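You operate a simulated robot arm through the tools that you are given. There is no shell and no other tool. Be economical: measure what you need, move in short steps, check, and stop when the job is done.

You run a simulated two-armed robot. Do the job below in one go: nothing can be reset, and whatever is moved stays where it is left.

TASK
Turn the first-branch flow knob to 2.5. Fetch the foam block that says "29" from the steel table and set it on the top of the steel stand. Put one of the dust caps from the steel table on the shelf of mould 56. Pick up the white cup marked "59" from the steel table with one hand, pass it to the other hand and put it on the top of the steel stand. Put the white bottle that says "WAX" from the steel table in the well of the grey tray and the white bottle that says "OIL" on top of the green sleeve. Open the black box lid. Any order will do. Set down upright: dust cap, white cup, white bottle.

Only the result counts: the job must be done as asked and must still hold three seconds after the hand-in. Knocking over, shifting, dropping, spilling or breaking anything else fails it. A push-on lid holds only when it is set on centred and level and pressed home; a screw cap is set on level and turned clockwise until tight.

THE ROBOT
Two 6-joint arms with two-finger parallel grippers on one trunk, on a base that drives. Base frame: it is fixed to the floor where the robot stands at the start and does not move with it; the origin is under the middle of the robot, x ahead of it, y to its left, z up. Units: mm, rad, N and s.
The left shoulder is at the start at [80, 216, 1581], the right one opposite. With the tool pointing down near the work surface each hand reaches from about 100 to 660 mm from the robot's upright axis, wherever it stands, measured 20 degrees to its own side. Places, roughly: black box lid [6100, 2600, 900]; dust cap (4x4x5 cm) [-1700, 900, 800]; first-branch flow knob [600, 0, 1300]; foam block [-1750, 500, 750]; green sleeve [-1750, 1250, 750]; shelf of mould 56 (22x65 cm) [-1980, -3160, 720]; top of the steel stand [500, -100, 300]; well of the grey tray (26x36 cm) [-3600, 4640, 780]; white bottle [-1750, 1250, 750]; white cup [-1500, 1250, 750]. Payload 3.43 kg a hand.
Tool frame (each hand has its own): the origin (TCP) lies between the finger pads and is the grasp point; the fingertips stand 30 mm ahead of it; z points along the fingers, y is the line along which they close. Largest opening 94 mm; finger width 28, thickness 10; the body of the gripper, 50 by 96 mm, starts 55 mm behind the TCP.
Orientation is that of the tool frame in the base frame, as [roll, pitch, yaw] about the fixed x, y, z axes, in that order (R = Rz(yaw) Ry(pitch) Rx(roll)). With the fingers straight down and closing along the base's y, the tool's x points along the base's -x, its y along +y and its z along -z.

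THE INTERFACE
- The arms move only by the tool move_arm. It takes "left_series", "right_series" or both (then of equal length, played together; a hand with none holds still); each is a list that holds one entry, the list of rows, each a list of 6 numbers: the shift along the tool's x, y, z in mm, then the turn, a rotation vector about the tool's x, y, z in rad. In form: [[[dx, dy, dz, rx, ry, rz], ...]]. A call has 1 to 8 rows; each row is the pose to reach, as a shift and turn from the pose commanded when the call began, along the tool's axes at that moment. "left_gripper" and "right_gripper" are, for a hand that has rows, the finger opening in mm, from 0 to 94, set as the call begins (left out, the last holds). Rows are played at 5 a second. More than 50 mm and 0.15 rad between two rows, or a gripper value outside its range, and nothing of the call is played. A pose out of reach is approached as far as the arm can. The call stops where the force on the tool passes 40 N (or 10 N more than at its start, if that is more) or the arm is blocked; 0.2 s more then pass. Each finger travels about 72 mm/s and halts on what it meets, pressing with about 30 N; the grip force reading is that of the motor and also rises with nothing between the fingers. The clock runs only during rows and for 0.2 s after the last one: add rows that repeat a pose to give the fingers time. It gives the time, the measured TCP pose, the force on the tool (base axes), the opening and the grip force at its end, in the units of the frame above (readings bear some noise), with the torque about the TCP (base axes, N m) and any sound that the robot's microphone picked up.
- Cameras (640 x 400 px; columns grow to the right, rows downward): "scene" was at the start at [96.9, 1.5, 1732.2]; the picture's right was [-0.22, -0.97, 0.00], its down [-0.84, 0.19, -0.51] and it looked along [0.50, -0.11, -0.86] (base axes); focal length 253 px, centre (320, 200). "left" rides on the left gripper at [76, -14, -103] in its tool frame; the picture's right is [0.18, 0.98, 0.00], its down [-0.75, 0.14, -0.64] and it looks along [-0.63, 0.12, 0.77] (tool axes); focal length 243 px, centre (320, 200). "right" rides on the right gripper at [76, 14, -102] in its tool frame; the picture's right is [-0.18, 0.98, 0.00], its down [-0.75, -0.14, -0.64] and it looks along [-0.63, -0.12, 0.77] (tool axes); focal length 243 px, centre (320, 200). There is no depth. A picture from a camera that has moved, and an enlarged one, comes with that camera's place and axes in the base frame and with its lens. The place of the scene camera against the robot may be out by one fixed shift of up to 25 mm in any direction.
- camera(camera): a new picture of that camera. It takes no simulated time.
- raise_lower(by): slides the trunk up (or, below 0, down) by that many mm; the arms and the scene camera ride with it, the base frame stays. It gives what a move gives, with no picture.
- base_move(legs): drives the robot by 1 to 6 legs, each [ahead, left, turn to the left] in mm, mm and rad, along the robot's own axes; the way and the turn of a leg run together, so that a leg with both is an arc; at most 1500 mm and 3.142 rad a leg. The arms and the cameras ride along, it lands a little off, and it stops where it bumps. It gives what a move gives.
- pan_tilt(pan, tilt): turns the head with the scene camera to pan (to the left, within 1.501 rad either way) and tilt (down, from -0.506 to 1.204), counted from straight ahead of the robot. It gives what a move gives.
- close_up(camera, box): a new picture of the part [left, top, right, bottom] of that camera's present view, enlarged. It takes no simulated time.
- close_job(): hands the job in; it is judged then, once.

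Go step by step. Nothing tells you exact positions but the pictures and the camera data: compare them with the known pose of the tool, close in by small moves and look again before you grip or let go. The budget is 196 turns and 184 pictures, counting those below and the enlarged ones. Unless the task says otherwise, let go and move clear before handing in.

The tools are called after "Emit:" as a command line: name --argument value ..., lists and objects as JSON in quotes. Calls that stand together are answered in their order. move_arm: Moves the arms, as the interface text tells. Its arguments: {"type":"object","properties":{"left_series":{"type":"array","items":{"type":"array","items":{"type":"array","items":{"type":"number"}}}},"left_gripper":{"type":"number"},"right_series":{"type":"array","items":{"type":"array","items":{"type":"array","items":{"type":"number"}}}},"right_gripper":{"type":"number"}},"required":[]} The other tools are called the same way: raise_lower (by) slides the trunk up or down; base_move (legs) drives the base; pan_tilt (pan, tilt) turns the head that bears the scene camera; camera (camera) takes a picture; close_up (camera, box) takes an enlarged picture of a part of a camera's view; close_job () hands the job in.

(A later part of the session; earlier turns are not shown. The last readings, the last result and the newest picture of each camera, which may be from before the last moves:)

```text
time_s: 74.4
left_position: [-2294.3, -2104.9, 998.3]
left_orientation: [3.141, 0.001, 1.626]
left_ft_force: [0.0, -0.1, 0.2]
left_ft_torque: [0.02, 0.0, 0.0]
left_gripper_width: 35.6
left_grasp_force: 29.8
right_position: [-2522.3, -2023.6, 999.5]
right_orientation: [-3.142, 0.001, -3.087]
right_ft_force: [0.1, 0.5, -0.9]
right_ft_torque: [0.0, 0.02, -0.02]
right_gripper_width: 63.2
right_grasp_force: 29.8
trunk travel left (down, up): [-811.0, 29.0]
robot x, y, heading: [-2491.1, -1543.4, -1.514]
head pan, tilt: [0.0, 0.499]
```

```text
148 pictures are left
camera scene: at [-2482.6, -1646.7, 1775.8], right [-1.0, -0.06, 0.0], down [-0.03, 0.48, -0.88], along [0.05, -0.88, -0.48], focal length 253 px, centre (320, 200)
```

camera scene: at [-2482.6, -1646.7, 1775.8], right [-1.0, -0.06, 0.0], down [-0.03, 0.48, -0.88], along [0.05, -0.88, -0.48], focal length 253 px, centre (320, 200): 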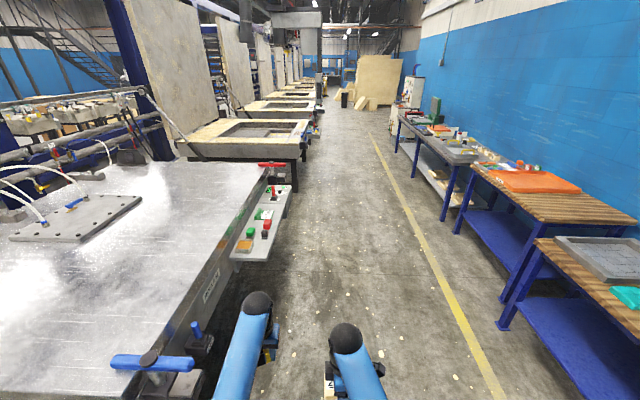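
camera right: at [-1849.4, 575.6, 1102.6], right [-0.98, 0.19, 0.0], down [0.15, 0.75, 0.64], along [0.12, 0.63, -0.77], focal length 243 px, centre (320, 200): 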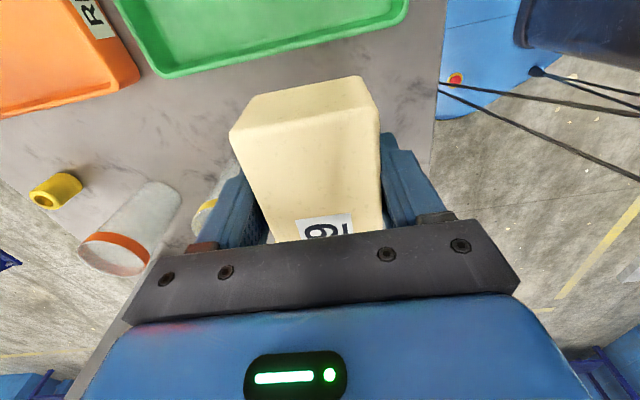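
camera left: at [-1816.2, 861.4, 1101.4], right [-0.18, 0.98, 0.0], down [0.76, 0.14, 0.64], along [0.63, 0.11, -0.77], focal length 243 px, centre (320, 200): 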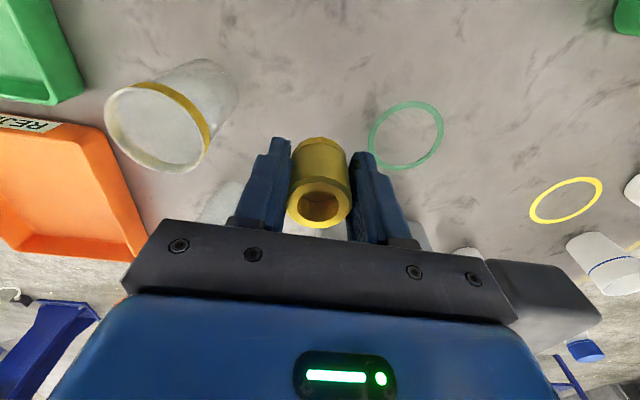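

The shelf hangs on the mould's side at about (-1985, -3165), as listed. I drive beside it at y ≈ -3160 and face +x.

Emit:
close_up --camera "scene" --box '[180, 150, 340, 300]'

Emit:
base_move --legs '[[1500, 0, 0], [0, 0, 1.51]]'

Emit:
pan_tilt --pan 0 --tilt 0.9

Emit:
camera --camera "scene"

```text
2.67 times, centred on (260, 225) of scene
camera zoom: at [-2482.6, -1646.7, 1775.8], right [-1.0, -0.06, 0.0], down [-0.03, 0.48, -0.88], along [0.05, -0.88, -0.48], focal length 676 px, centre (480, 133)
```

zoom: 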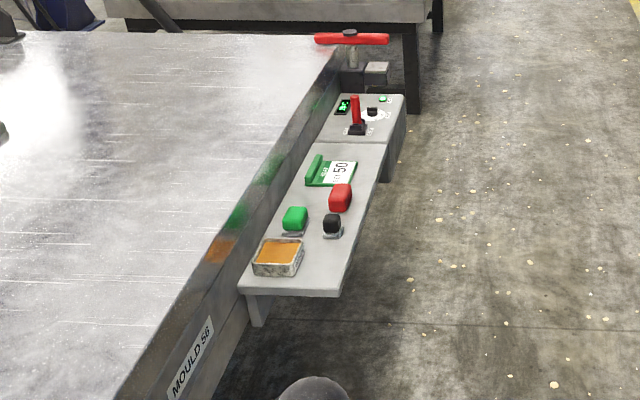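

```text
time_s: 85.8
left_position: [-1837.7, -2934.1, 999.4]
left_orientation: [-3.141, 0.001, -3.14]
left_ft_force: [-0.4, -0.3, -0.5]
left_ft_torque: [0.02, 0.0, 0.02]
left_gripper_width: 35.2
left_grasp_force: 30.2
right_position: [-1930.8, -3156.2, 1000.0]
right_orientation: [3.141, 0.002, -1.571]
right_ft_force: [0.4, 0.3, -0.9]
right_ft_torque: [0.04, 0.01, -0.03]
right_gripper_width: 63.2
right_grasp_force: 30.2
trunk travel left (down, up): [-811.0, 29.0]
robot x, y, heading: [-2413.0, -3095.6, 0.003]
head pan, tilt: [0.0, 0.499]
```

```text
time_s: 86.7
left_position: [-1837.2, -2932.0, 999.0]
left_orientation: [-3.141, -0.001, -3.14]
left_ft_force: [0.8, -0.1, 0.3]
left_ft_torque: [0.01, 0.0, -0.03]
left_gripper_width: 35.4
left_grasp_force: 29.6
right_position: [-1928.1, -3156.0, 1000.3]
right_orientation: [-3.141, -0.001, -1.571]
right_ft_force: [-0.1, 0.4, 0.3]
right_ft_torque: [-0.02, 0.01, -0.01]
right_gripper_width: 63.3
right_grasp_force: 30.1
trunk travel left (down, up): [-811.0, 29.0]
robot x, y, heading: [-2411.4, -3097.6, 0.002]
head pan, tilt: [0.0, 0.901]
```

```text
146 pictures are left
camera scene: at [-2302.5, -3081.3, 1742.0], right [0.0, -1.0, 0.0], down [-0.78, 0.0, -0.62], along [0.62, 0.0, -0.78], focal length 253 px, centre (320, 200)
```

scene: 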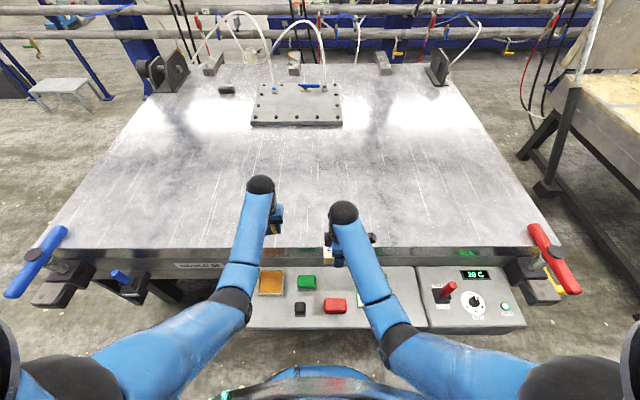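

The shelf's front-left strip, between its edge and the sponge and black block, looks free. I bring the cap over (-2035, -2885) and look.

Emit:
move_arm --left_series '[[[40, 10, 0, 0, 0, 0], [80, 20, 0, 0, 0, 0], [120, 30, 0, 0, 0, 0], [160, 40, 20, 0, 0, 0], [198, 47, 50, 0, 0, 0], [198, 47, 90, 0, 0, 0], [198, 47, 130, 0, 0, 0], [198, 47, 130, 0, 0, 0]]]'

Emit:
camera --camera "left"

Emit:
close_up --camera "scene" --box '[180, 220, 440, 380]'

```text
time_s: 88.5
left_position: [-2031.2, -2885.5, 871.7]
left_orientation: [-3.142, 0.002, -3.14]
left_ft_force: [-0.7, 0.3, -0.8]
left_ft_torque: [-0.01, -0.04, -0.02]
left_gripper_width: 35.4
left_grasp_force: 29.9
right_position: [-1930.6, -3155.9, 1000.6]
right_orientation: [-3.139, 0.0, -1.571]
right_ft_force: [0.0, 0.5, 0.4]
right_ft_torque: [-0.02, -0.04, 0.0]
right_gripper_width: 63.1
right_grasp_force: 29.3
trunk travel left (down, up): [-811.0, 29.0]
robot x, y, heading: [-2407.3, -3098.5, 0.008]
head pan, tilt: [0.0, 0.901]
```

```text
145 pictures are left
camera left: at [-2106.9, -2898.2, 971.9], right [-0.19, 0.98, 0.0], down [0.75, 0.14, 0.64], along [0.63, 0.12, -0.77], focal length 243 px, centre (320, 200)
```

left: 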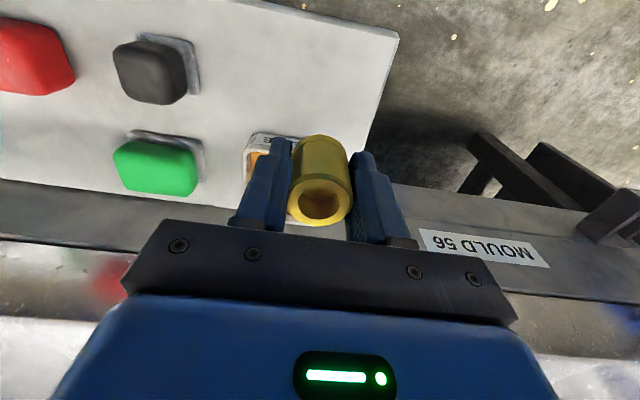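

```text
2.46 times, centred on (310, 300) of scene
camera zoom: at [-2303.7, -3081.3, 1742.1], right [0.0, -1.0, 0.0], down [-0.78, 0.0, -0.62], along [0.62, 0.0, -0.78], focal length 624 px, centre (345, -46)
```

zoom: 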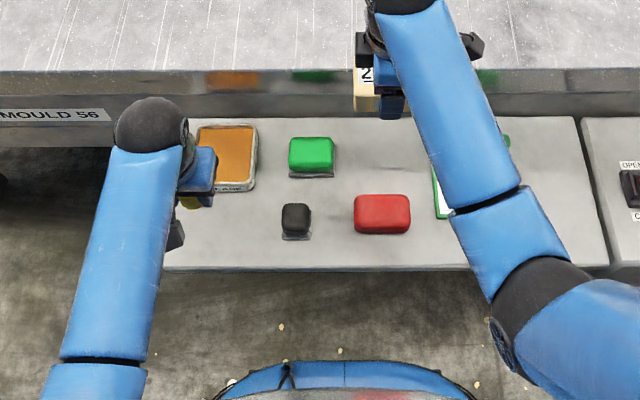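

The spot under the cap is free. I shift 10 mm toward the front edge, lower to z ≈ 775 and look again.

Emit:
move_arm --left_series '[[[10, -8, 20, 0, 0, 0], [10, -8, 45, 0, 0, 0], [10, -8, 70, 0, 0, 0], [10, -8, 97, 0, 0, 0], [10, -8, 97, 0, 0, 0]]]'

Emit:
camera --camera "left"

```text
time_s: 89.7
left_position: [-2046.1, -2892.8, 770.4]
left_orientation: [3.141, -0.002, -3.14]
left_ft_force: [0.0, 0.3, -0.1]
left_ft_torque: [0.02, 0.01, -0.01]
left_gripper_width: 35.3
left_grasp_force: 30.4
right_position: [-1929.2, -3155.5, 999.5]
right_orientation: [-3.141, -0.001, -1.571]
right_ft_force: [-0.4, 0.3, -0.2]
right_ft_torque: [0.0, 0.02, 0.01]
right_gripper_width: 63.2
right_grasp_force: 30.3
trunk travel left (down, up): [-811.0, 29.0]
robot x, y, heading: [-2408.3, -3096.7, -0.003]
head pan, tilt: [0.0, 0.901]
```

```text
143 pictures are left
camera left: at [-2121.0, -2905.9, 872.1], right [-0.18, 0.98, 0.0], down [0.75, 0.14, 0.64], along [0.63, 0.12, -0.77], focal length 243 px, centre (320, 200)
```

left: 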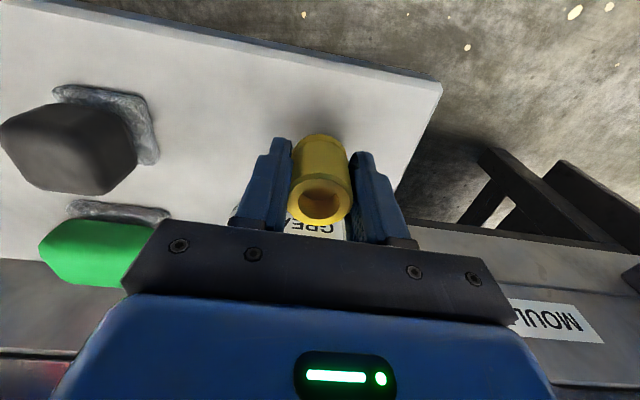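

The cap's shadow shows it is almost touching the shelf. I lower a few millimetres at a time and watch the force.

Emit:
move_arm --left_series '[[[0, 0, 3, 0, 0, 0], [0, 0, 6, 0, 0, 0], [0, 0, 8, 0, 0, 0], [0, 0, 8, 0, 0, 0]]]'

Emit:
move_arm --left_series '[[[0, 0, 2, 0, 0, 0], [0, 0, 4, 0, 0, 0], [0, 0, 4, 0, 0, 0]]]'

```text
time_s: 90.7
left_position: [-2044.6, -2894.0, 764.3]
left_orientation: [3.141, 0.0, -3.141]
left_ft_force: [0.4, 0.0, -0.2]
left_ft_torque: [0.03, 0.03, -0.03]
left_gripper_width: 35.2
left_grasp_force: 29.9
right_position: [-1928.5, -3156.7, 999.7]
right_orientation: [-3.141, 0.0, -1.57]
right_ft_force: [-0.1, -0.1, -0.6]
right_ft_torque: [0.0, 0.04, 0.0]
right_gripper_width: 63.2
right_grasp_force: 30.1
trunk travel left (down, up): [-811.0, 29.0]
robot x, y, heading: [-2409.2, -3095.8, -0.0]
head pan, tilt: [0.0, 0.901]
```

```text
time_s: 91.5
left_position: [-2045.5, -2894.9, 759.0]
left_orientation: [-3.141, -0.001, -3.139]
left_ft_force: [0.0, 0.8, 0.6]
left_ft_torque: [-0.03, 0.0, 0.02]
left_gripper_width: 35.1
left_grasp_force: 29.7
right_position: [-1930.3, -3155.3, 1000.2]
right_orientation: [-3.141, 0.0, -1.571]
right_ft_force: [0.6, 0.2, -0.3]
right_ft_torque: [0.0, -0.01, -0.01]
right_gripper_width: 63.0
right_grasp_force: 30.3
trunk travel left (down, up): [-811.0, 29.0]
robot x, y, heading: [-2410.5, -3095.4, -0.003]
head pan, tilt: [0.0, 0.901]
```

Emit:
move_arm --left_series '[[[0, 0, 2, 0, 0, 0], [0, 0, 4, 0, 0, 0], [0, 0, 4, 0, 0, 0]]]'

Emit:
camera --camera "left"

```text
time_s: 92.3
left_position: [-2044.8, -2895.0, 758.1]
left_orientation: [-3.141, 0.0, -3.138]
left_ft_force: [-0.8, -0.6, 0.3]
left_ft_torque: [0.01, 0.01, -0.01]
left_gripper_width: 35.3
left_grasp_force: 29.9
right_position: [-1928.7, -3155.7, 999.3]
right_orientation: [-3.14, 0.0, -1.57]
right_ft_force: [0.4, 0.1, 0.0]
right_ft_torque: [0.0, 0.01, -0.04]
right_gripper_width: 63.2
right_grasp_force: 30.1
trunk travel left (down, up): [-811.0, 29.0]
robot x, y, heading: [-2407.6, -3095.4, 0.001]
head pan, tilt: [0.0, 0.901]
```

```text
142 pictures are left
camera left: at [-2120.7, -2907.1, 858.6], right [-0.18, 0.98, 0.0], down [0.75, 0.14, 0.64], along [0.63, 0.12, -0.77], focal length 243 px, centre (320, 200)
```

left: 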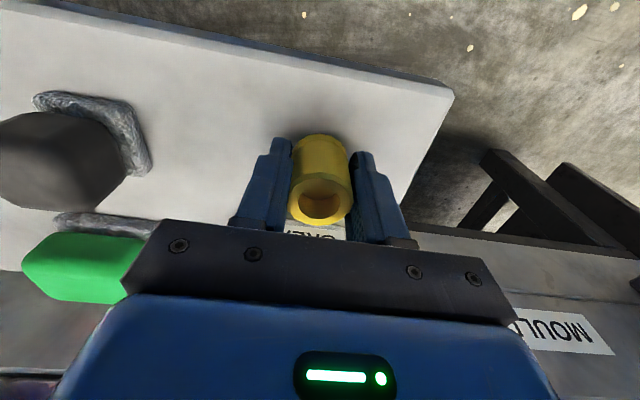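

No contact yet, so I keep lowering.

Emit:
move_arm --left_series '[[[0, 0, 2, 0, 0, 0], [0, 0, 4, 0, 0, 0], [0, 0, 4, 0, 0, 0]]]'

Emit:
move_arm --left_series '[[[0, 0, 2, 0, 0, 0], [0, 0, 3, 0, 0, 0], [0, 0, 3, 0, 0, 0]]]'

```text
time_s: 93.1
left_position: [-2044.4, -2895.2, 753.7]
left_orientation: [3.141, 0.006, -3.141]
left_ft_force: [5.1, 3.7, 26.9]
left_ft_torque: [0.08, -0.27, -0.04]
left_gripper_width: 35.1
left_grasp_force: 30.2
right_position: [-1930.7, -3156.0, 1000.1]
right_orientation: [-3.138, 0.0, -1.57]
right_ft_force: [0.6, 0.7, -0.5]
right_ft_torque: [-0.03, -0.01, 0.04]
right_gripper_width: 63.3
right_grasp_force: 30.1
trunk travel left (down, up): [-811.0, 29.0]
robot x, y, heading: [-2405.7, -3095.9, -0.0]
head pan, tilt: [0.0, 0.901]
```

```text
time_s: 93.9
left_position: [-2045.5, -2894.9, 750.0]
left_orientation: [-3.141, 0.003, -3.14]
left_ft_force: [7.8, 4.4, 24.3]
left_ft_torque: [0.25, -0.25, 0.0]
left_gripper_width: 35.1
left_grasp_force: 29.9
right_position: [-1930.8, -3156.7, 1000.0]
right_orientation: [-3.139, 0.004, -1.571]
right_ft_force: [0.3, 0.2, -0.6]
right_ft_torque: [0.0, 0.03, 0.0]
right_gripper_width: 63.2
right_grasp_force: 30.3
trunk travel left (down, up): [-811.0, 29.0]
robot x, y, heading: [-2409.6, -3094.8, 0.0]
head pan, tilt: [0.0, 0.901]
```

There is contact, so the cap is down. I open the fingers and move up.

Emit:
move_arm --left_series '[[[0, 0, -2, 0, 0, 0], [0, 0, -2, 0, 0, 0], [0, 0, -2, 0, 0, 0], [0, 0, -2, 0, 0, 0]]]' --left_gripper 62

Emit:
move_arm --left_series '[[[0, 0, -30, 0, 0, 0], [0, 0, -70, 0, 0, 0], [0, 0, -110, 0, 0, 0], [0, 0, -150, 0, 0, 0], [0, 0, -195, 0, 0, 0], [0, 0, -240, 0, 0, 0], [0, 0, -240, 0, 0, 0]]]'

Emit:
camera --camera "left"

```text
time_s: 94.9
left_position: [-2046.2, -2895.1, 750.5]
left_orientation: [-3.142, -0.001, -3.141]
left_ft_force: [-0.1, 0.8, 0.5]
left_ft_torque: [-0.01, -0.03, -0.02]
left_gripper_width: 61.8
left_grasp_force: 0.1
right_position: [-1930.0, -3156.0, 999.8]
right_orientation: [-3.141, 0.002, -1.569]
right_ft_force: [0.0, -0.1, -0.6]
right_ft_torque: [-0.01, 0.01, -0.01]
right_gripper_width: 63.1
right_grasp_force: 30.1
trunk travel left (down, up): [-811.0, 29.0]
robot x, y, heading: [-2409.4, -3101.7, 0.003]
head pan, tilt: [0.0, 0.901]
```

```text
time_s: 96.5
left_position: [-2046.4, -2893.8, 993.6]
left_orientation: [-3.141, -0.002, -3.139]
left_ft_force: [-0.4, -0.1, 0.4]
left_ft_torque: [0.03, 0.01, -0.02]
left_gripper_width: 61.8
left_grasp_force: 0.0
right_position: [-1930.0, -3155.6, 999.5]
right_orientation: [-3.141, -0.001, -1.571]
right_ft_force: [0.3, 0.2, -0.2]
right_ft_torque: [0.01, 0.02, 0.01]
right_gripper_width: 63.4
right_grasp_force: 30.1
trunk travel left (down, up): [-811.0, 29.0]
robot x, y, heading: [-2411.0, -3098.1, 0.006]
head pan, tilt: [0.0, 0.901]
```

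```text
141 pictures are left
camera left: at [-2121.7, -2906.1, 1095.3], right [-0.19, 0.98, 0.0], down [0.75, 0.14, 0.64], along [0.63, 0.12, -0.77], focal length 243 px, centre (320, 200)
```

left: 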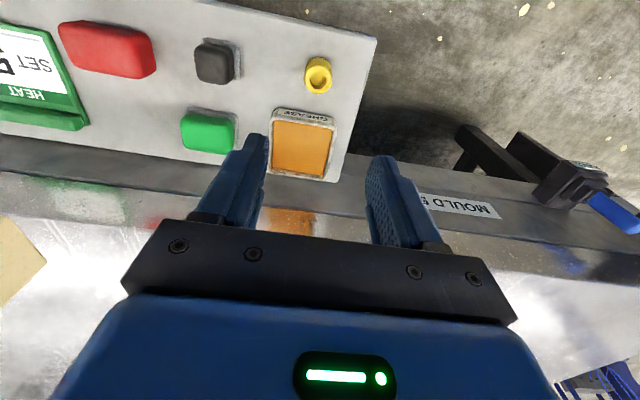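

The cap stands upright on the shelf. Next I take the foam to the steel stand in front of the panel.

Emit:
base_move --legs '[[0, 1500, 0], [0, 700, 0], [1200, 0, 0], [1100, 0, 0], [0, 870, 0]]'

Emit:
pan_tilt --pan -0.1 --tilt 0.9

Emit:
camera --camera "scene"

```text
time_s: 122.6
left_position: [342.0, 109.0, 993.0]
left_orientation: [3.14, 0.001, 3.125]
left_ft_force: [0.6, 0.3, 0.2]
left_ft_torque: [0.03, 0.01, -0.02]
left_gripper_width: 62.1
left_grasp_force: 0.1
right_position: [454.6, -154.8, 999.5]
right_orientation: [3.141, 0.0, -1.589]
right_ft_force: [0.3, -0.3, -0.3]
right_ft_torque: [0.01, -0.01, 0.0]
right_gripper_width: 63.1
right_grasp_force: 30.5
trunk travel left (down, up): [-811.0, 29.0]
robot x, y, heading: [-24.0, -88.8, -0.021]
head pan, tilt: [0.0, 0.901]
```

```text
time_s: 123.3
left_position: [343.0, 109.4, 992.9]
left_orientation: [3.141, -0.001, 3.123]
left_ft_force: [-0.1, 0.9, -0.3]
left_ft_torque: [0.0, 0.02, 0.0]
left_gripper_width: 62.1
left_grasp_force: 0.1
right_position: [455.0, -153.7, 999.0]
right_orientation: [-3.141, 0.001, -1.588]
right_ft_force: [-0.8, 0.2, 0.6]
right_ft_torque: [-0.01, 0.01, -0.03]
right_gripper_width: 63.2
right_grasp_force: 30.0
trunk travel left (down, up): [-811.0, 29.0]
robot x, y, heading: [-26.2, -89.1, -0.022]
head pan, tilt: [-0.099, 0.901]
```

```text
140 pictures are left
camera scene: at [82.0, -80.7, 1742.0], right [-0.12, -0.99, 0.0], down [-0.78, 0.09, -0.62], along [0.62, -0.07, -0.78], focal length 253 px, centre (320, 200)
```

scene: 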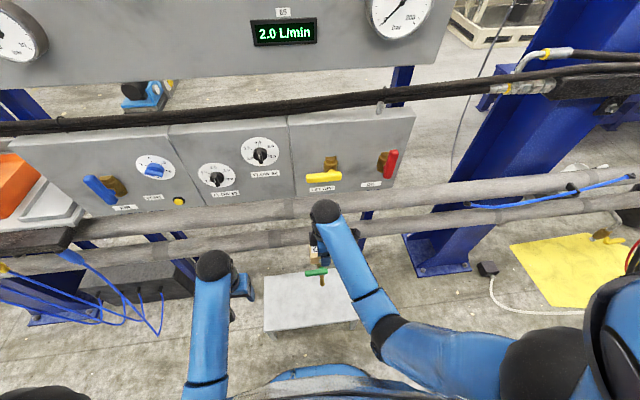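

The drain valve handle sits near (498, -111, 750) above the stand, so I keep the foam to the right of it. I shift to y ≈ -240 and lower the trunk.

Emit:
move_arm --right_series '[[[20, 2, 0, 0, 0, 0], [45, 5, 0, 0, 0, 0], [70, 8, 0, 0, 0, 0], [88, 10, 0, 0, 0, 0], [88, 10, 0, 0, 0, 0]]]'

Emit:
raise_lower --by -250

Emit:
camera --camera "right"

Emit:
camera --camera "scene"

```text
time_s: 124.5
left_position: [342.7, 109.2, 992.6]
left_orientation: [-3.141, 0.001, 3.124]
left_ft_force: [0.8, -0.2, -0.1]
left_ft_torque: [0.01, -0.01, 0.0]
left_gripper_width: 62.0
left_grasp_force: 0.0
right_position: [442.8, -240.9, 999.2]
right_orientation: [-3.14, 0.001, -1.59]
right_ft_force: [-0.1, 0.3, -0.4]
right_ft_torque: [0.01, 0.0, -0.03]
right_gripper_width: 63.3
right_grasp_force: 30.0
trunk travel left (down, up): [-811.0, 29.0]
robot x, y, heading: [-24.7, -84.6, -0.015]
head pan, tilt: [-0.099, 0.901]
```

```text
time_s: 127.1
left_position: [342.0, 110.3, 743.6]
left_orientation: [-3.141, 0.001, 3.124]
left_ft_force: [-0.8, 0.2, 0.5]
left_ft_torque: [0.02, 0.0, 0.0]
left_gripper_width: 61.6
left_grasp_force: 0.2
right_position: [444.0, -239.8, 750.1]
right_orientation: [-3.141, -0.001, -1.59]
right_ft_force: [-0.2, -0.8, -0.2]
right_ft_torque: [0.01, 0.02, -0.02]
right_gripper_width: 63.3
right_grasp_force: 30.3
trunk travel left (down, up): [-561.0, 279.0]
robot x, y, heading: [-25.3, -84.9, -0.019]
head pan, tilt: [-0.099, 0.901]
```

```text
139 pictures are left
camera right: at [427.1, -315.3, 852.7], right [-0.98, 0.2, 0.0], down [0.16, 0.75, 0.64], along [0.13, 0.63, -0.77], focal length 243 px, centre (320, 200)
```

right: 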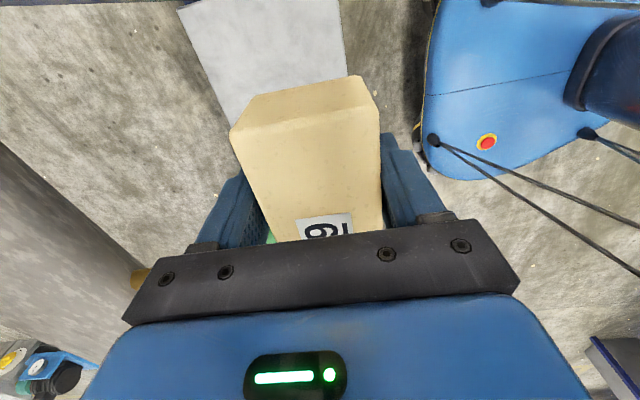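

```text
138 pictures are left
camera scene: at [81.8, -80.0, 1492.0], right [-0.12, -0.99, 0.0], down [-0.78, 0.09, -0.62], along [0.62, -0.07, -0.78], focal length 253 px, centre (320, 200)
```

scene: 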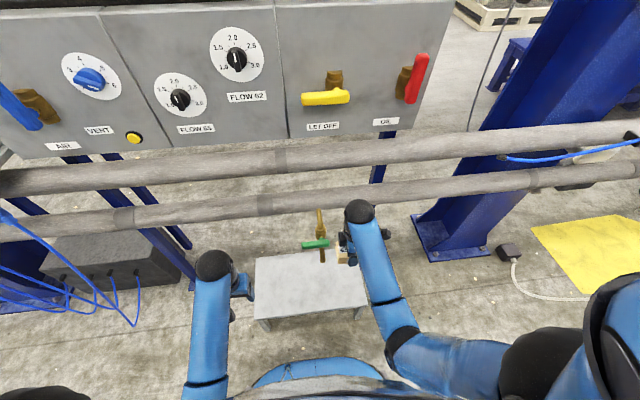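

The stand spans x ≈ 398–670, and the foam should sit a bit deeper on it. I shift +25 mm in x and lower another 300 mm.

Emit:
move_arm --right_series '[[[0, -12, 0, 0, 0, 0], [0, -26, 0, 0, 0, 0], [0, -26, 0, 0, 0, 0]]]'

Emit:
raise_lower --by -330

Emit:
camera --camera "right"

Emit:
camera --camera "scene"

```text
time_s: 127.9
left_position: [343.0, 109.9, 743.2]
left_orientation: [3.141, -0.001, 3.124]
left_ft_force: [0.1, 0.0, -0.1]
left_ft_torque: [0.01, -0.01, 0.0]
left_gripper_width: 62.0
left_grasp_force: 0.1
right_position: [469.5, -240.5, 750.4]
right_orientation: [3.14, -0.002, -1.59]
right_ft_force: [-0.2, 0.2, -0.6]
right_ft_torque: [0.0, -0.02, 0.01]
right_gripper_width: 63.1
right_grasp_force: 30.1
trunk travel left (down, up): [-561.0, 279.0]
robot x, y, heading: [-23.3, -86.3, -0.016]
head pan, tilt: [-0.099, 0.901]
```

```text
time_s: 131.1
left_position: [341.9, 110.8, 413.4]
left_orientation: [3.141, 0.0, 3.124]
left_ft_force: [-0.2, -0.5, -0.8]
left_ft_torque: [0.06, -0.02, 0.0]
left_gripper_width: 62.0
left_grasp_force: 0.2
right_position: [469.8, -241.4, 422.5]
right_orientation: [3.141, 0.002, -1.591]
right_ft_force: [-0.4, -1.1, -0.7]
right_ft_torque: [0.01, 0.0, 0.01]
right_gripper_width: 63.2
right_grasp_force: 30.0
trunk travel left (down, up): [-231.0, 609.0]
robot x, y, heading: [-23.2, -90.0, -0.012]
head pan, tilt: [-0.099, 0.901]
```

```text
137 pictures are left
camera right: at [453.5, -315.9, 523.4], right [-0.98, 0.2, 0.0], down [0.16, 0.75, 0.64], along [0.13, 0.63, -0.77], focal length 243 px, centre (320, 200)
```

right: 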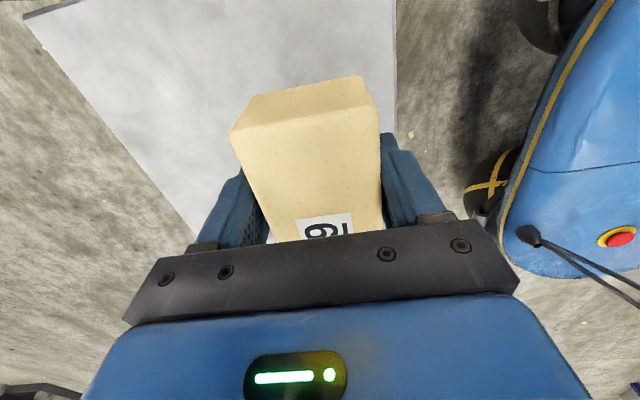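

```text
136 pictures are left
camera scene: at [81.8, -80.0, 1162.0], right [-0.12, -0.99, 0.0], down [-0.78, 0.09, -0.62], along [0.62, -0.07, -0.78], focal length 253 px, centre (320, 200)
```

scene: 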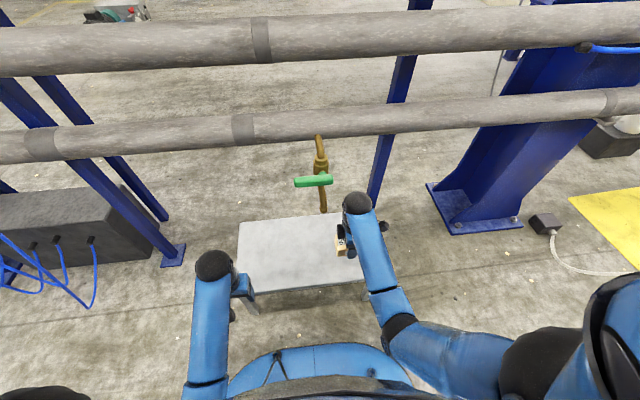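

The foam hangs over the stand with room on all sides. I lower with the arm.

Emit:
move_arm --right_series '[[[0, 0, 25, 0, 0, 0], [0, 0, 50, 0, 0, 0], [0, 0, 72, 0, 0, 0], [0, 0, 72, 0, 0, 0]]]'

Emit:
move_arm --right_series '[[[0, 0, 3, 0, 0, 0], [0, 0, 6, 0, 0, 0], [0, 0, 9, 0, 0, 0], [0, 0, 9, 0, 0, 0]]]'

Emit:
camera --camera "right"

```text
time_s: 132.1
left_position: [341.7, 110.7, 414.7]
left_orientation: [3.141, -0.001, 3.124]
left_ft_force: [-0.3, 0.1, -0.3]
left_ft_torque: [0.0, 0.02, 0.02]
left_gripper_width: 61.9
left_grasp_force: 0.0
right_position: [469.4, -241.6, 351.4]
right_orientation: [3.141, 0.001, -1.59]
right_ft_force: [-0.3, 0.5, -0.4]
right_ft_torque: [0.0, 0.0, -0.01]
right_gripper_width: 63.0
right_grasp_force: 29.8
trunk travel left (down, up): [-231.0, 609.0]
robot x, y, heading: [-23.4, -87.2, -0.013]
head pan, tilt: [-0.099, 0.901]
```

```text
time_s: 133.1
left_position: [342.9, 111.2, 413.7]
left_orientation: [-3.141, 0.0, 3.124]
left_ft_force: [0.4, 0.3, 0.9]
left_ft_torque: [0.04, 0.0, -0.01]
left_gripper_width: 61.9
left_grasp_force: 0.0
right_position: [470.4, -240.9, 340.0]
right_orientation: [3.14, -0.001, -1.589]
right_ft_force: [0.0, -0.3, 0.6]
right_ft_torque: [0.03, 0.02, 0.03]
right_gripper_width: 63.4
right_grasp_force: 29.7
trunk travel left (down, up): [-231.0, 609.0]
robot x, y, heading: [-24.1, -84.1, -0.015]
head pan, tilt: [-0.099, 0.901]
```

```text
135 pictures are left
camera right: at [453.7, -315.9, 442.1], right [-0.98, 0.2, 0.0], down [0.16, 0.75, 0.64], along [0.13, 0.63, -0.77], focal length 243 px, centre (320, 200)
```

right: 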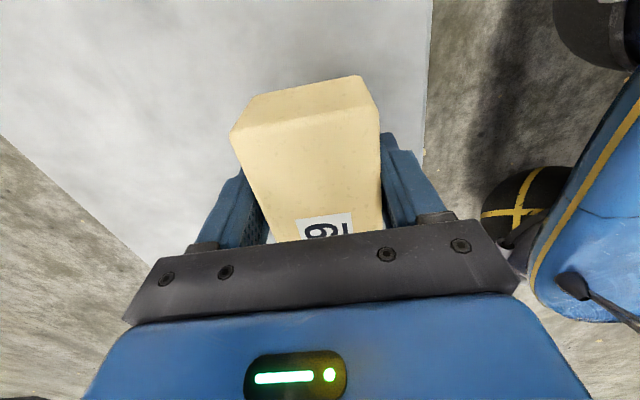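

No contact yet; I continue in small steps.

Emit:
move_arm --right_series '[[[0, 0, 3, 0, 0, 0], [0, 0, 6, 0, 0, 0], [0, 0, 6, 0, 0, 0]]]'

Emit:
move_arm --right_series '[[[0, 0, 2, 0, 0, 0], [0, 0, 4, 0, 0, 0], [0, 0, 4, 0, 0, 0]]]'

```text
time_s: 133.9
left_position: [342.6, 111.4, 413.5]
left_orientation: [3.14, -0.001, 3.124]
left_ft_force: [0.3, -0.2, -0.2]
left_ft_torque: [0.02, 0.0, 0.0]
left_gripper_width: 62.2
left_grasp_force: 0.1
right_position: [469.8, -240.8, 334.4]
right_orientation: [-3.14, 0.0, -1.591]
right_ft_force: [-0.1, 0.8, -0.3]
right_ft_torque: [-0.02, -0.02, -0.02]
right_gripper_width: 63.1
right_grasp_force: 30.0
trunk travel left (down, up): [-231.0, 609.0]
robot x, y, heading: [-24.7, -83.9, -0.02]
head pan, tilt: [-0.099, 0.901]
```

```text
time_s: 134.7
left_position: [342.6, 110.3, 413.0]
left_orientation: [3.141, -0.001, 3.123]
left_ft_force: [0.1, 0.2, 0.0]
left_ft_torque: [0.03, -0.02, 0.01]
left_gripper_width: 61.9
left_grasp_force: 0.1
right_position: [469.2, -241.2, 330.1]
right_orientation: [-3.14, -0.001, -1.591]
right_ft_force: [-0.6, 1.0, 0.3]
right_ft_torque: [-0.03, 0.0, -0.01]
right_gripper_width: 63.3
right_grasp_force: 29.9
trunk travel left (down, up): [-231.0, 609.0]
robot x, y, heading: [-22.5, -90.5, -0.019]
head pan, tilt: [-0.099, 0.901]
```

Emit:
move_arm --right_series '[[[0, 0, 2, 0, 0, 0], [0, 0, 4, 0, 0, 0], [0, 0, 4, 0, 0, 0]]]'

Emit:
move_arm --right_series '[[[0, 0, 2, 0, 0, 0], [0, 0, 4, 0, 0, 0], [0, 0, 4, 0, 0, 0]]]'

Emit:
camera --camera "right"

```text
time_s: 135.5
left_position: [342.7, 110.2, 414.2]
left_orientation: [-3.14, 0.0, 3.125]
left_ft_force: [-0.1, 0.1, 0.4]
left_ft_torque: [-0.01, 0.01, 0.0]
left_gripper_width: 61.8
left_grasp_force: 0.1
right_position: [470.0, -240.5, 326.9]
right_orientation: [3.141, 0.0, -1.589]
right_ft_force: [-0.2, -0.2, 0.0]
right_ft_torque: [-0.01, -0.02, -0.01]
right_gripper_width: 63.1
right_grasp_force: 29.9
trunk travel left (down, up): [-231.0, 609.0]
robot x, y, heading: [-27.1, -87.7, -0.018]
head pan, tilt: [-0.099, 0.901]
```

```text
time_s: 136.3
left_position: [342.4, 110.9, 413.1]
left_orientation: [3.141, 0.001, 3.122]
left_ft_force: [0.1, 0.2, 0.1]
left_ft_torque: [0.0, 0.02, 0.01]
left_gripper_width: 62.1
left_grasp_force: 0.0
right_position: [470.3, -240.6, 322.7]
right_orientation: [-3.141, 0.0, -1.589]
right_ft_force: [-0.8, -0.8, -0.2]
right_ft_torque: [-0.04, 0.01, -0.01]
right_gripper_width: 63.0
right_grasp_force: 29.8
trunk travel left (down, up): [-231.0, 609.0]
robot x, y, heading: [-22.6, -85.5, -0.016]
head pan, tilt: [-0.099, 0.901]
```

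```text
134 pictures are left
camera right: at [454.0, -315.7, 424.9], right [-0.98, 0.2, 0.0], down [0.16, 0.75, 0.64], along [0.13, 0.63, -0.77], focal length 243 px, centre (320, 200)
```

right: 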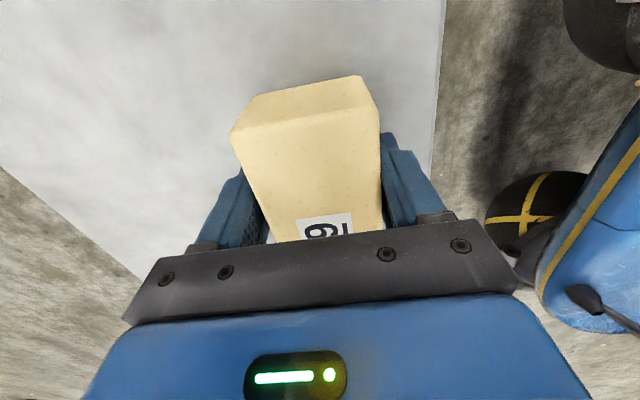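

The stand top looks closer to z ≈ 285, so I keep going gently.

Emit:
move_arm --right_series '[[[0, 0, 2, 0, 0, 0], [0, 0, 4, 0, 0, 0], [0, 0, 4, 0, 0, 0]]]'

Emit:
move_arm --right_series '[[[0, 0, 2, 0, 0, 0], [0, 0, 4, 0, 0, 0], [0, 0, 4, 0, 0, 0]]]'

Emit:
move_arm --right_series '[[[0, 0, 2, 0, 0, 0], [0, 0, 4, 0, 0, 0], [0, 0, 4, 0, 0, 0]]]'

```text
time_s: 137.1
left_position: [343.2, 110.7, 414.5]
left_orientation: [3.141, 0.001, 3.124]
left_ft_force: [0.2, -0.1, 0.4]
left_ft_torque: [0.01, -0.03, -0.01]
left_gripper_width: 62.1
left_grasp_force: 0.1
right_position: [469.4, -241.4, 318.6]
right_orientation: [3.141, 0.0, -1.589]
right_ft_force: [0.2, 0.0, 0.2]
right_ft_torque: [0.02, 0.01, -0.04]
right_gripper_width: 63.2
right_grasp_force: 30.3
trunk travel left (down, up): [-231.0, 609.0]
robot x, y, heading: [-25.8, -87.5, -0.019]
head pan, tilt: [-0.099, 0.901]
```

```text
time_s: 137.9
left_position: [342.5, 109.8, 413.3]
left_orientation: [-3.141, -0.001, 3.125]
left_ft_force: [-0.3, 0.4, 0.9]
left_ft_torque: [-0.02, 0.0, 0.02]
left_gripper_width: 62.0
left_grasp_force: 0.0
right_position: [469.3, -240.2, 314.8]
right_orientation: [-3.138, -0.001, -1.59]
right_ft_force: [0.4, -1.8, 6.2]
right_ft_torque: [0.03, 0.09, 0.02]
right_gripper_width: 63.3
right_grasp_force: 29.4
trunk travel left (down, up): [-231.0, 609.0]
robot x, y, heading: [-22.2, -89.2, -0.019]
head pan, tilt: [-0.099, 0.901]
```

```text
time_s: 138.7
left_position: [341.0, 110.6, 413.1]
left_orientation: [3.14, 0.0, 3.124]
left_ft_force: [0.1, -0.1, 0.1]
left_ft_torque: [-0.02, 0.0, -0.01]
left_gripper_width: 62.0
left_grasp_force: 0.1
right_position: [470.3, -241.6, 311.9]
right_orientation: [-3.136, -0.001, -1.591]
right_ft_force: [0.7, -3.7, 27.4]
right_ft_torque: [0.01, 0.14, 0.02]
right_gripper_width: 63.5
right_grasp_force: 30.7
trunk travel left (down, up): [-231.0, 609.0]
robot x, y, heading: [-29.3, -86.1, -0.016]
head pan, tilt: [-0.099, 0.901]
```

The foam is down. I open the fingers and rise clear.

Emit:
move_arm --right_series '[[[0, 0, -3, 0, 0, 0], [0, 0, -3, 0, 0, 0], [0, 0, -3, 0, 0, 0], [0, 0, -3, 0, 0, 0]]]' --right_gripper 92

Emit:
move_arm --right_series '[[[0, 0, -40, 0, 0, 0], [0, 0, -85, 0, 0, 0], [0, 0, -130, 0, 0, 0], [0, 0, -130, 0, 0, 0]]]'

Emit:
camera --camera "right"

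Emit:
camera --camera "left"

```text
time_s: 139.7
left_position: [342.8, 109.8, 413.2]
left_orientation: [3.141, -0.001, 3.124]
left_ft_force: [0.4, 0.3, 0.8]
left_ft_torque: [0.02, 0.03, -0.01]
left_gripper_width: 62.2
left_grasp_force: 0.0
right_position: [469.5, -240.1, 312.6]
right_orientation: [-3.141, 0.0, -1.589]
right_ft_force: [0.6, 0.4, -0.3]
right_ft_torque: [0.02, -0.01, -0.04]
right_gripper_width: 92.0
right_grasp_force: 0.0
trunk travel left (down, up): [-231.0, 609.0]
robot x, y, heading: [-22.5, -84.9, -0.016]
head pan, tilt: [-0.099, 0.901]
```

```text
time_s: 140.7
left_position: [343.3, 110.6, 413.0]
left_orientation: [3.14, -0.001, 3.125]
left_ft_force: [0.3, -0.2, -0.4]
left_ft_torque: [0.0, 0.01, 0.0]
left_gripper_width: 61.8
left_grasp_force: 0.1
right_position: [466.9, -239.6, 442.3]
right_orientation: [-3.141, 0.0, -1.589]
right_ft_force: [0.3, -0.5, 0.1]
right_ft_torque: [-0.05, 0.04, 0.0]
right_gripper_width: 91.8
right_grasp_force: 0.1
trunk travel left (down, up): [-231.0, 609.0]
robot x, y, heading: [-23.5, -85.4, -0.022]
head pan, tilt: [-0.099, 0.901]
```

```text
133 pictures are left
camera right: at [451.2, -314.9, 544.7], right [-0.98, 0.2, 0.0], down [0.16, 0.75, 0.64], along [0.13, 0.63, -0.77], focal length 243 px, centre (320, 200)
```

right: 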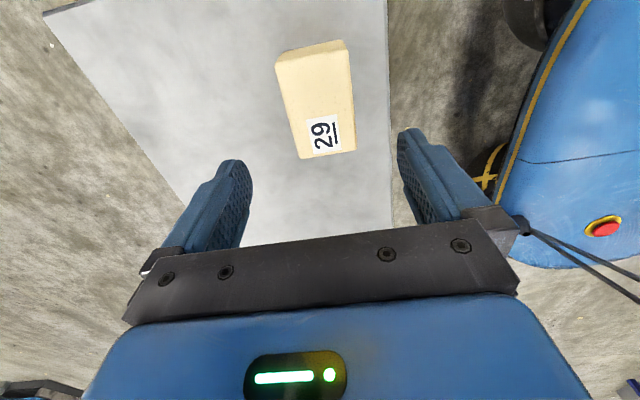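

```text
132 pictures are left
camera left: at [267.2, 99.1, 514.8], right [-0.17, 0.99, 0.0], down [0.76, 0.13, 0.64], along [0.63, 0.11, -0.77], focal length 243 px, centre (320, 200)
```

left: 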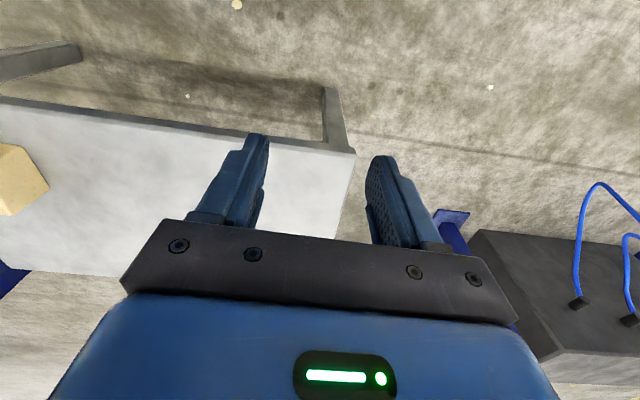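

Foam "29" is on the stand. While I am here I do the knob: the rough place (600, 0, 1300) fits only FLOW 62 and the other listed places have proved accurate. I raise the trunk and tip the left hand forward.

Emit:
raise_lower --by 590

Emit:
move_arm --left_series '[[[-8, -7, -20, 0, -0.14, 0], [-15, -15, -40, 0, -0.28, 0], [-23, -22, -60, 0, -0.42, 0], [-30, -30, -80, 0, -0.56, 0], [-38, -37, -100, 0, -0.7, 0], [-45, -45, -120, 0, -0.84, 0], [-53, -52, -140, 0, -0.98, 0], [-60, -60, -160, 0, -1.12, 0]]]' --left_gripper 60

Emit:
pan_tilt --pan 0 --tilt 0.7

Emit:
camera --camera "scene"

```text
refused: 590 is not a number from -400 to 400
```

```text
time_s: 142.5
left_position: [402.6, 46.9, 572.9]
left_orientation: [3.141, 1.122, 3.123]
left_ft_force: [-0.1, 0.0, 0.5]
left_ft_torque: [0.03, -0.02, 0.02]
left_gripper_width: 60.0
left_grasp_force: 0.0
right_position: [467.3, -240.1, 442.5]
right_orientation: [3.141, 0.0, -1.59]
right_ft_force: [-0.2, -0.6, -0.1]
right_ft_torque: [-0.01, 0.01, -0.02]
right_gripper_width: 92.1
right_grasp_force: 0.0
trunk travel left (down, up): [-231.0, 609.0]
robot x, y, heading: [-24.0, -87.5, -0.02]
head pan, tilt: [-0.099, 0.901]
```

```text
time_s: 143.3
left_position: [402.2, 48.6, 572.7]
left_orientation: [3.141, 1.118, 3.122]
left_ft_force: [0.3, -1.0, -0.4]
left_ft_torque: [-0.03, 0.0, 0.0]
left_gripper_width: 60.1
left_grasp_force: 0.0
right_position: [467.3, -240.1, 441.7]
right_orientation: [3.141, 0.0, -1.59]
right_ft_force: [-0.4, 0.3, -0.4]
right_ft_torque: [-0.04, 0.01, 0.02]
right_gripper_width: 92.2
right_grasp_force: 0.1
trunk travel left (down, up): [-231.0, 609.0]
robot x, y, heading: [-22.2, -89.2, -0.017]
head pan, tilt: [0.0, 0.7]
```

```text
131 pictures are left
camera scene: at [91.8, -72.7, 1178.1], right [-0.02, -1.0, 0.0], down [-0.64, 0.01, -0.76], along [0.76, -0.01, -0.64], focal length 253 px, centre (320, 200)
```

scene: 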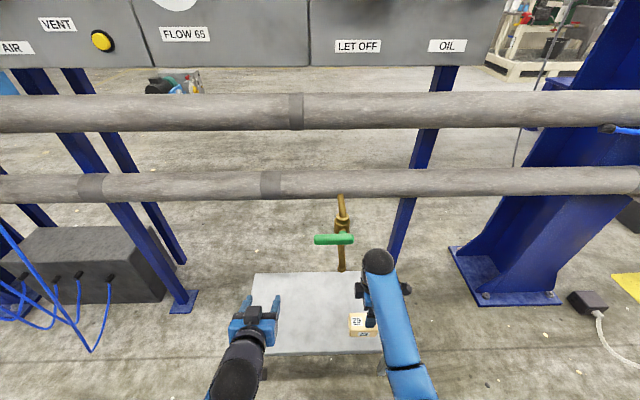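

The large raise was refused (limit 400 mm), but the arm move is fine and clear of the valve. I raise the trunk in two steps and finish tipping the hand.

Emit:
raise_lower --by 300

Emit:
raise_lower --by 300

Emit:
move_arm --left_series '[[[-35, -6, -6, 0, -0.12, 0], [-70, -12, -12, 0, -0.24, 0], [-105, -20, -18, 0, -0.36, 0], [-130, -30, -26, 0, -0.451, 0], [-130, -30, -26, 0, -0.451, 0]]]' --left_gripper 60

Emit:
camera --camera "scene"

Emit:
camera --camera "left"

```text
time_s: 146.3
left_position: [403.1, 47.8, 873.3]
left_orientation: [3.141, 1.12, 3.123]
left_ft_force: [0.2, -0.9, 0.0]
left_ft_torque: [0.0, 0.01, 0.01]
left_gripper_width: 59.9
left_grasp_force: 0.0
right_position: [466.3, -239.6, 742.3]
right_orientation: [-3.141, 0.002, -1.589]
right_ft_force: [0.4, -0.8, 0.6]
right_ft_torque: [0.0, 0.0, -0.03]
right_gripper_width: 92.1
right_grasp_force: 0.1
trunk travel left (down, up): [-531.0, 309.0]
robot x, y, heading: [-25.2, -91.5, -0.019]
head pan, tilt: [0.0, 0.7]
```

```text
time_s: 149.3
left_position: [402.6, 47.6, 1172.4]
left_orientation: [3.141, 1.12, 3.122]
left_ft_force: [0.3, -0.7, -0.1]
left_ft_torque: [-0.02, 0.0, 0.01]
left_gripper_width: 60.1
left_grasp_force: 0.1
right_position: [466.9, -238.7, 1041.6]
right_orientation: [3.141, 0.0, -1.588]
right_ft_force: [0.3, 0.4, -0.1]
right_ft_torque: [0.02, 0.02, 0.0]
right_gripper_width: 92.4
right_grasp_force: 0.2
trunk travel left (down, up): [-831.0, 9.0]
robot x, y, heading: [-23.7, -85.5, -0.021]
head pan, tilt: [0.0, 0.7]
```

```text
time_s: 150.5
left_position: [435.1, 16.5, 1300.3]
left_orientation: [-0.077, 1.567, -0.098]
left_ft_force: [0.0, -0.5, 0.3]
left_ft_torque: [0.01, -0.03, -0.01]
left_gripper_width: 60.1
left_grasp_force: 0.1
right_position: [467.0, -240.5, 1041.9]
right_orientation: [3.142, 0.001, -1.59]
right_ft_force: [0.3, -0.5, -1.0]
right_ft_torque: [0.02, 0.01, -0.01]
right_gripper_width: 92.1
right_grasp_force: 0.0
trunk travel left (down, up): [-831.0, 9.0]
robot x, y, heading: [-23.4, -85.3, -0.019]
head pan, tilt: [0.0, 0.7]
```

```text
130 pictures are left
camera scene: at [91.6, -72.6, 1778.2], right [-0.02, -1.0, 0.0], down [-0.64, 0.01, -0.76], along [0.76, -0.01, -0.64], focal length 253 px, centre (320, 200)
```

scene: 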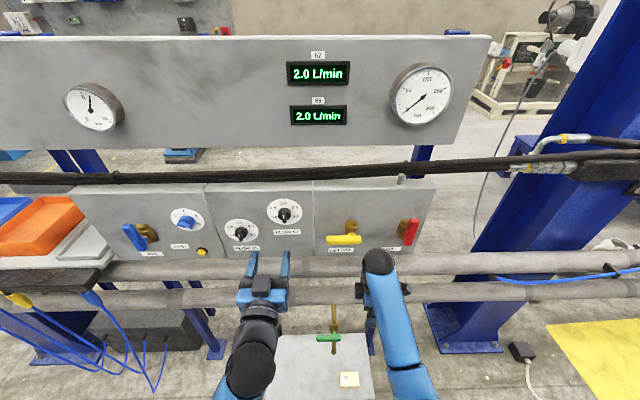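

```text
129 pictures are left
camera left: at [333.3, 5.3, 1222.3], right [0.02, 0.98, -0.18], down [-0.64, 0.15, 0.75], along [0.77, 0.1, 0.63], focal length 243 px, centre (320, 200)
```

left: 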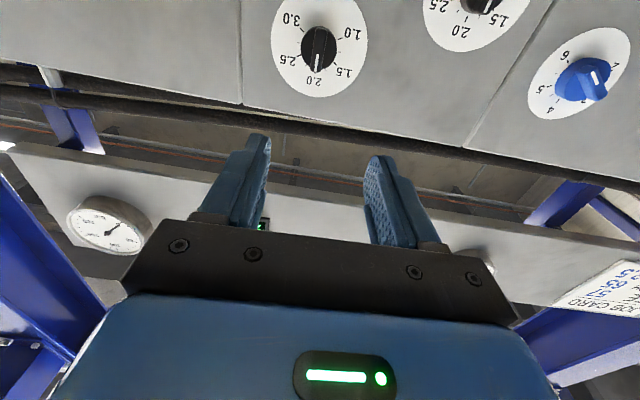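

The left camera sees the FLOW 62 knob upside down. Its pointer is at 2.0, and 2.5 is a clockwise turn of about 55–60° as seen from the robot. I zoom in on it.

Emit:
close_up --camera "left" --box '[250, 0, 390, 110]'

Emit:
move_arm --left_series '[[[10, -3, 20, 0, 0, 0], [20, -6, 45, 0, 0, 0], [35, -10, 65, 0, 0, 0], [35, -10, 65, 0, 0, 0]]]' --left_gripper 45

Emit:
camera --camera "left"

Emit:
close_up --camera "scene" --box '[210, 180, 350, 300]'

```text
3.64 times, centred on (320, 55) of left
camera zoom: at [333.3, 5.3, 1222.3], right [0.02, 0.98, -0.18], down [-0.64, 0.15, 0.75], along [0.77, 0.1, 0.63], focal length 882 px, centre (320, 727)
```

zoom: 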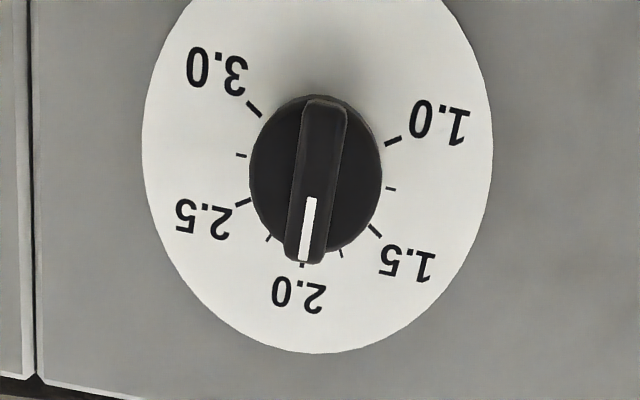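

```text
time_s: 151.5
left_position: [499.7, 6.0, 1263.4]
left_orientation: [-0.706, 1.569, -0.723]
left_ft_force: [0.4, -0.2, -0.1]
left_ft_torque: [0.03, 0.03, -0.03]
left_gripper_width: 44.9
left_grasp_force: 0.1
right_position: [467.8, -240.0, 1041.7]
right_orientation: [-3.14, 0.001, -1.589]
right_ft_force: [0.0, -0.5, -0.2]
right_ft_torque: [-0.01, -0.01, 0.02]
right_gripper_width: 92.1
right_grasp_force: 0.0
trunk travel left (down, up): [-831.0, 9.0]
robot x, y, heading: [-26.8, -88.0, -0.018]
head pan, tilt: [0.0, 0.7]
```

```text
127 pictures are left
camera left: at [398.2, -5.0, 1186.4], right [0.02, 0.98, -0.18], down [-0.64, 0.15, 0.75], along [0.77, 0.1, 0.63], focal length 243 px, centre (320, 200)
```

left: 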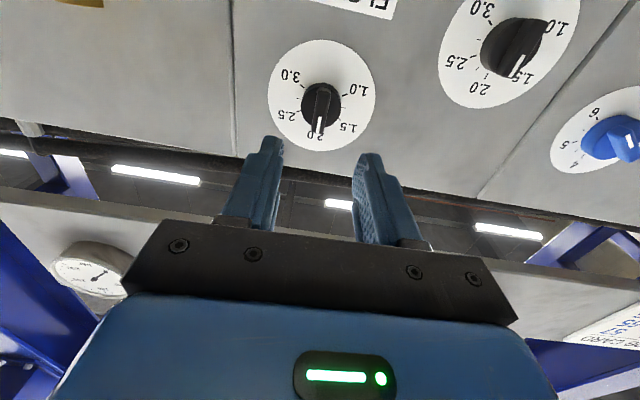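

```text
3.33 times, centred on (280, 240) of scene
camera zoom: at [91.4, -72.6, 1778.2], right [-0.02, -1.0, 0.0], down [-0.64, 0.01, -0.77], along [0.76, -0.01, -0.64], focal length 845 px, centre (453, 67)
```

zoom: 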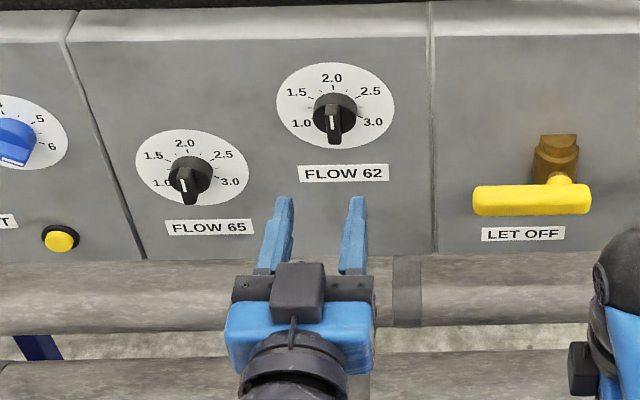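

Triangulating from two views puts the knob at (639, 5, 1264), which again matches the listed place. The hand is aligned, so I advance 85 mm and look.

Emit:
move_arm --left_series '[[[0, 0, 30, 0, 0, 0], [0, 0, 60, 0, 0, 0], [0, 0, 85, 0, 0, 0], [0, 0, 85, 0, 0, 0]]]'

Emit:
camera --camera "left"

Emit:
close_up --camera "scene" --box '[230, 180, 330, 260]'

```text
time_s: 152.5
left_position: [586.4, 5.2, 1265.7]
left_orientation: [-0.605, 1.57, -0.623]
left_ft_force: [0.0, 0.0, -1.0]
left_ft_torque: [-0.03, 0.01, 0.01]
left_gripper_width: 45.0
left_grasp_force: 0.0
right_position: [466.9, -239.2, 1042.8]
right_orientation: [-3.141, 0.001, -1.589]
right_ft_force: [0.0, -0.2, 1.3]
right_ft_torque: [0.01, 0.01, -0.02]
right_gripper_width: 91.9
right_grasp_force: 0.0
trunk travel left (down, up): [-831.0, 9.0]
robot x, y, heading: [-29.5, -86.6, -0.021]
head pan, tilt: [0.0, 0.7]
```

```text
125 pictures are left
camera left: at [483.9, -5.9, 1188.5], right [0.02, 0.98, -0.18], down [-0.64, 0.15, 0.75], along [0.77, 0.1, 0.63], focal length 243 px, centre (320, 200)
```

left: 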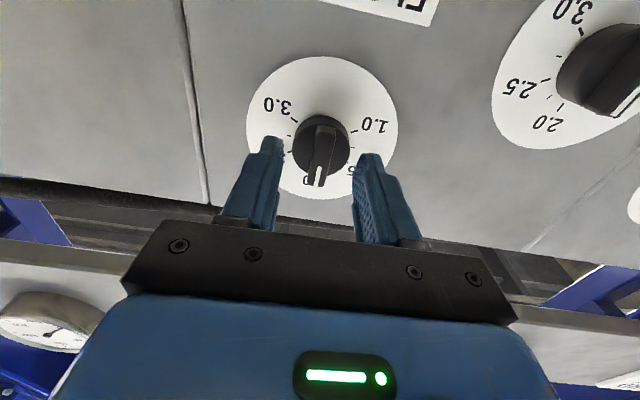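

```text
5.00 times, centred on (280, 220) of scene
camera zoom: at [91.4, -72.6, 1778.2], right [-0.02, -1.0, 0.0], down [-0.64, 0.01, -0.77], along [0.76, -0.01, -0.64], focal length 1267 px, centre (520, 100)
```

zoom: 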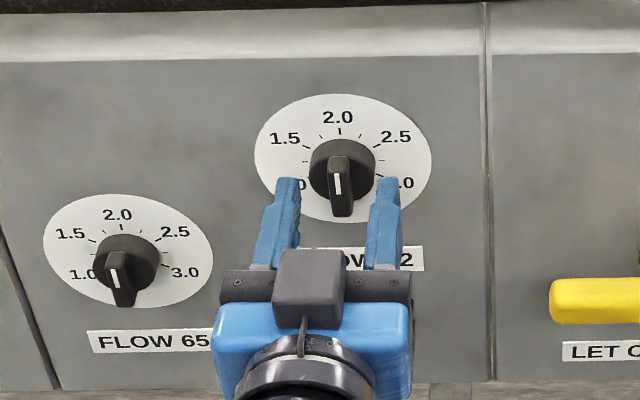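

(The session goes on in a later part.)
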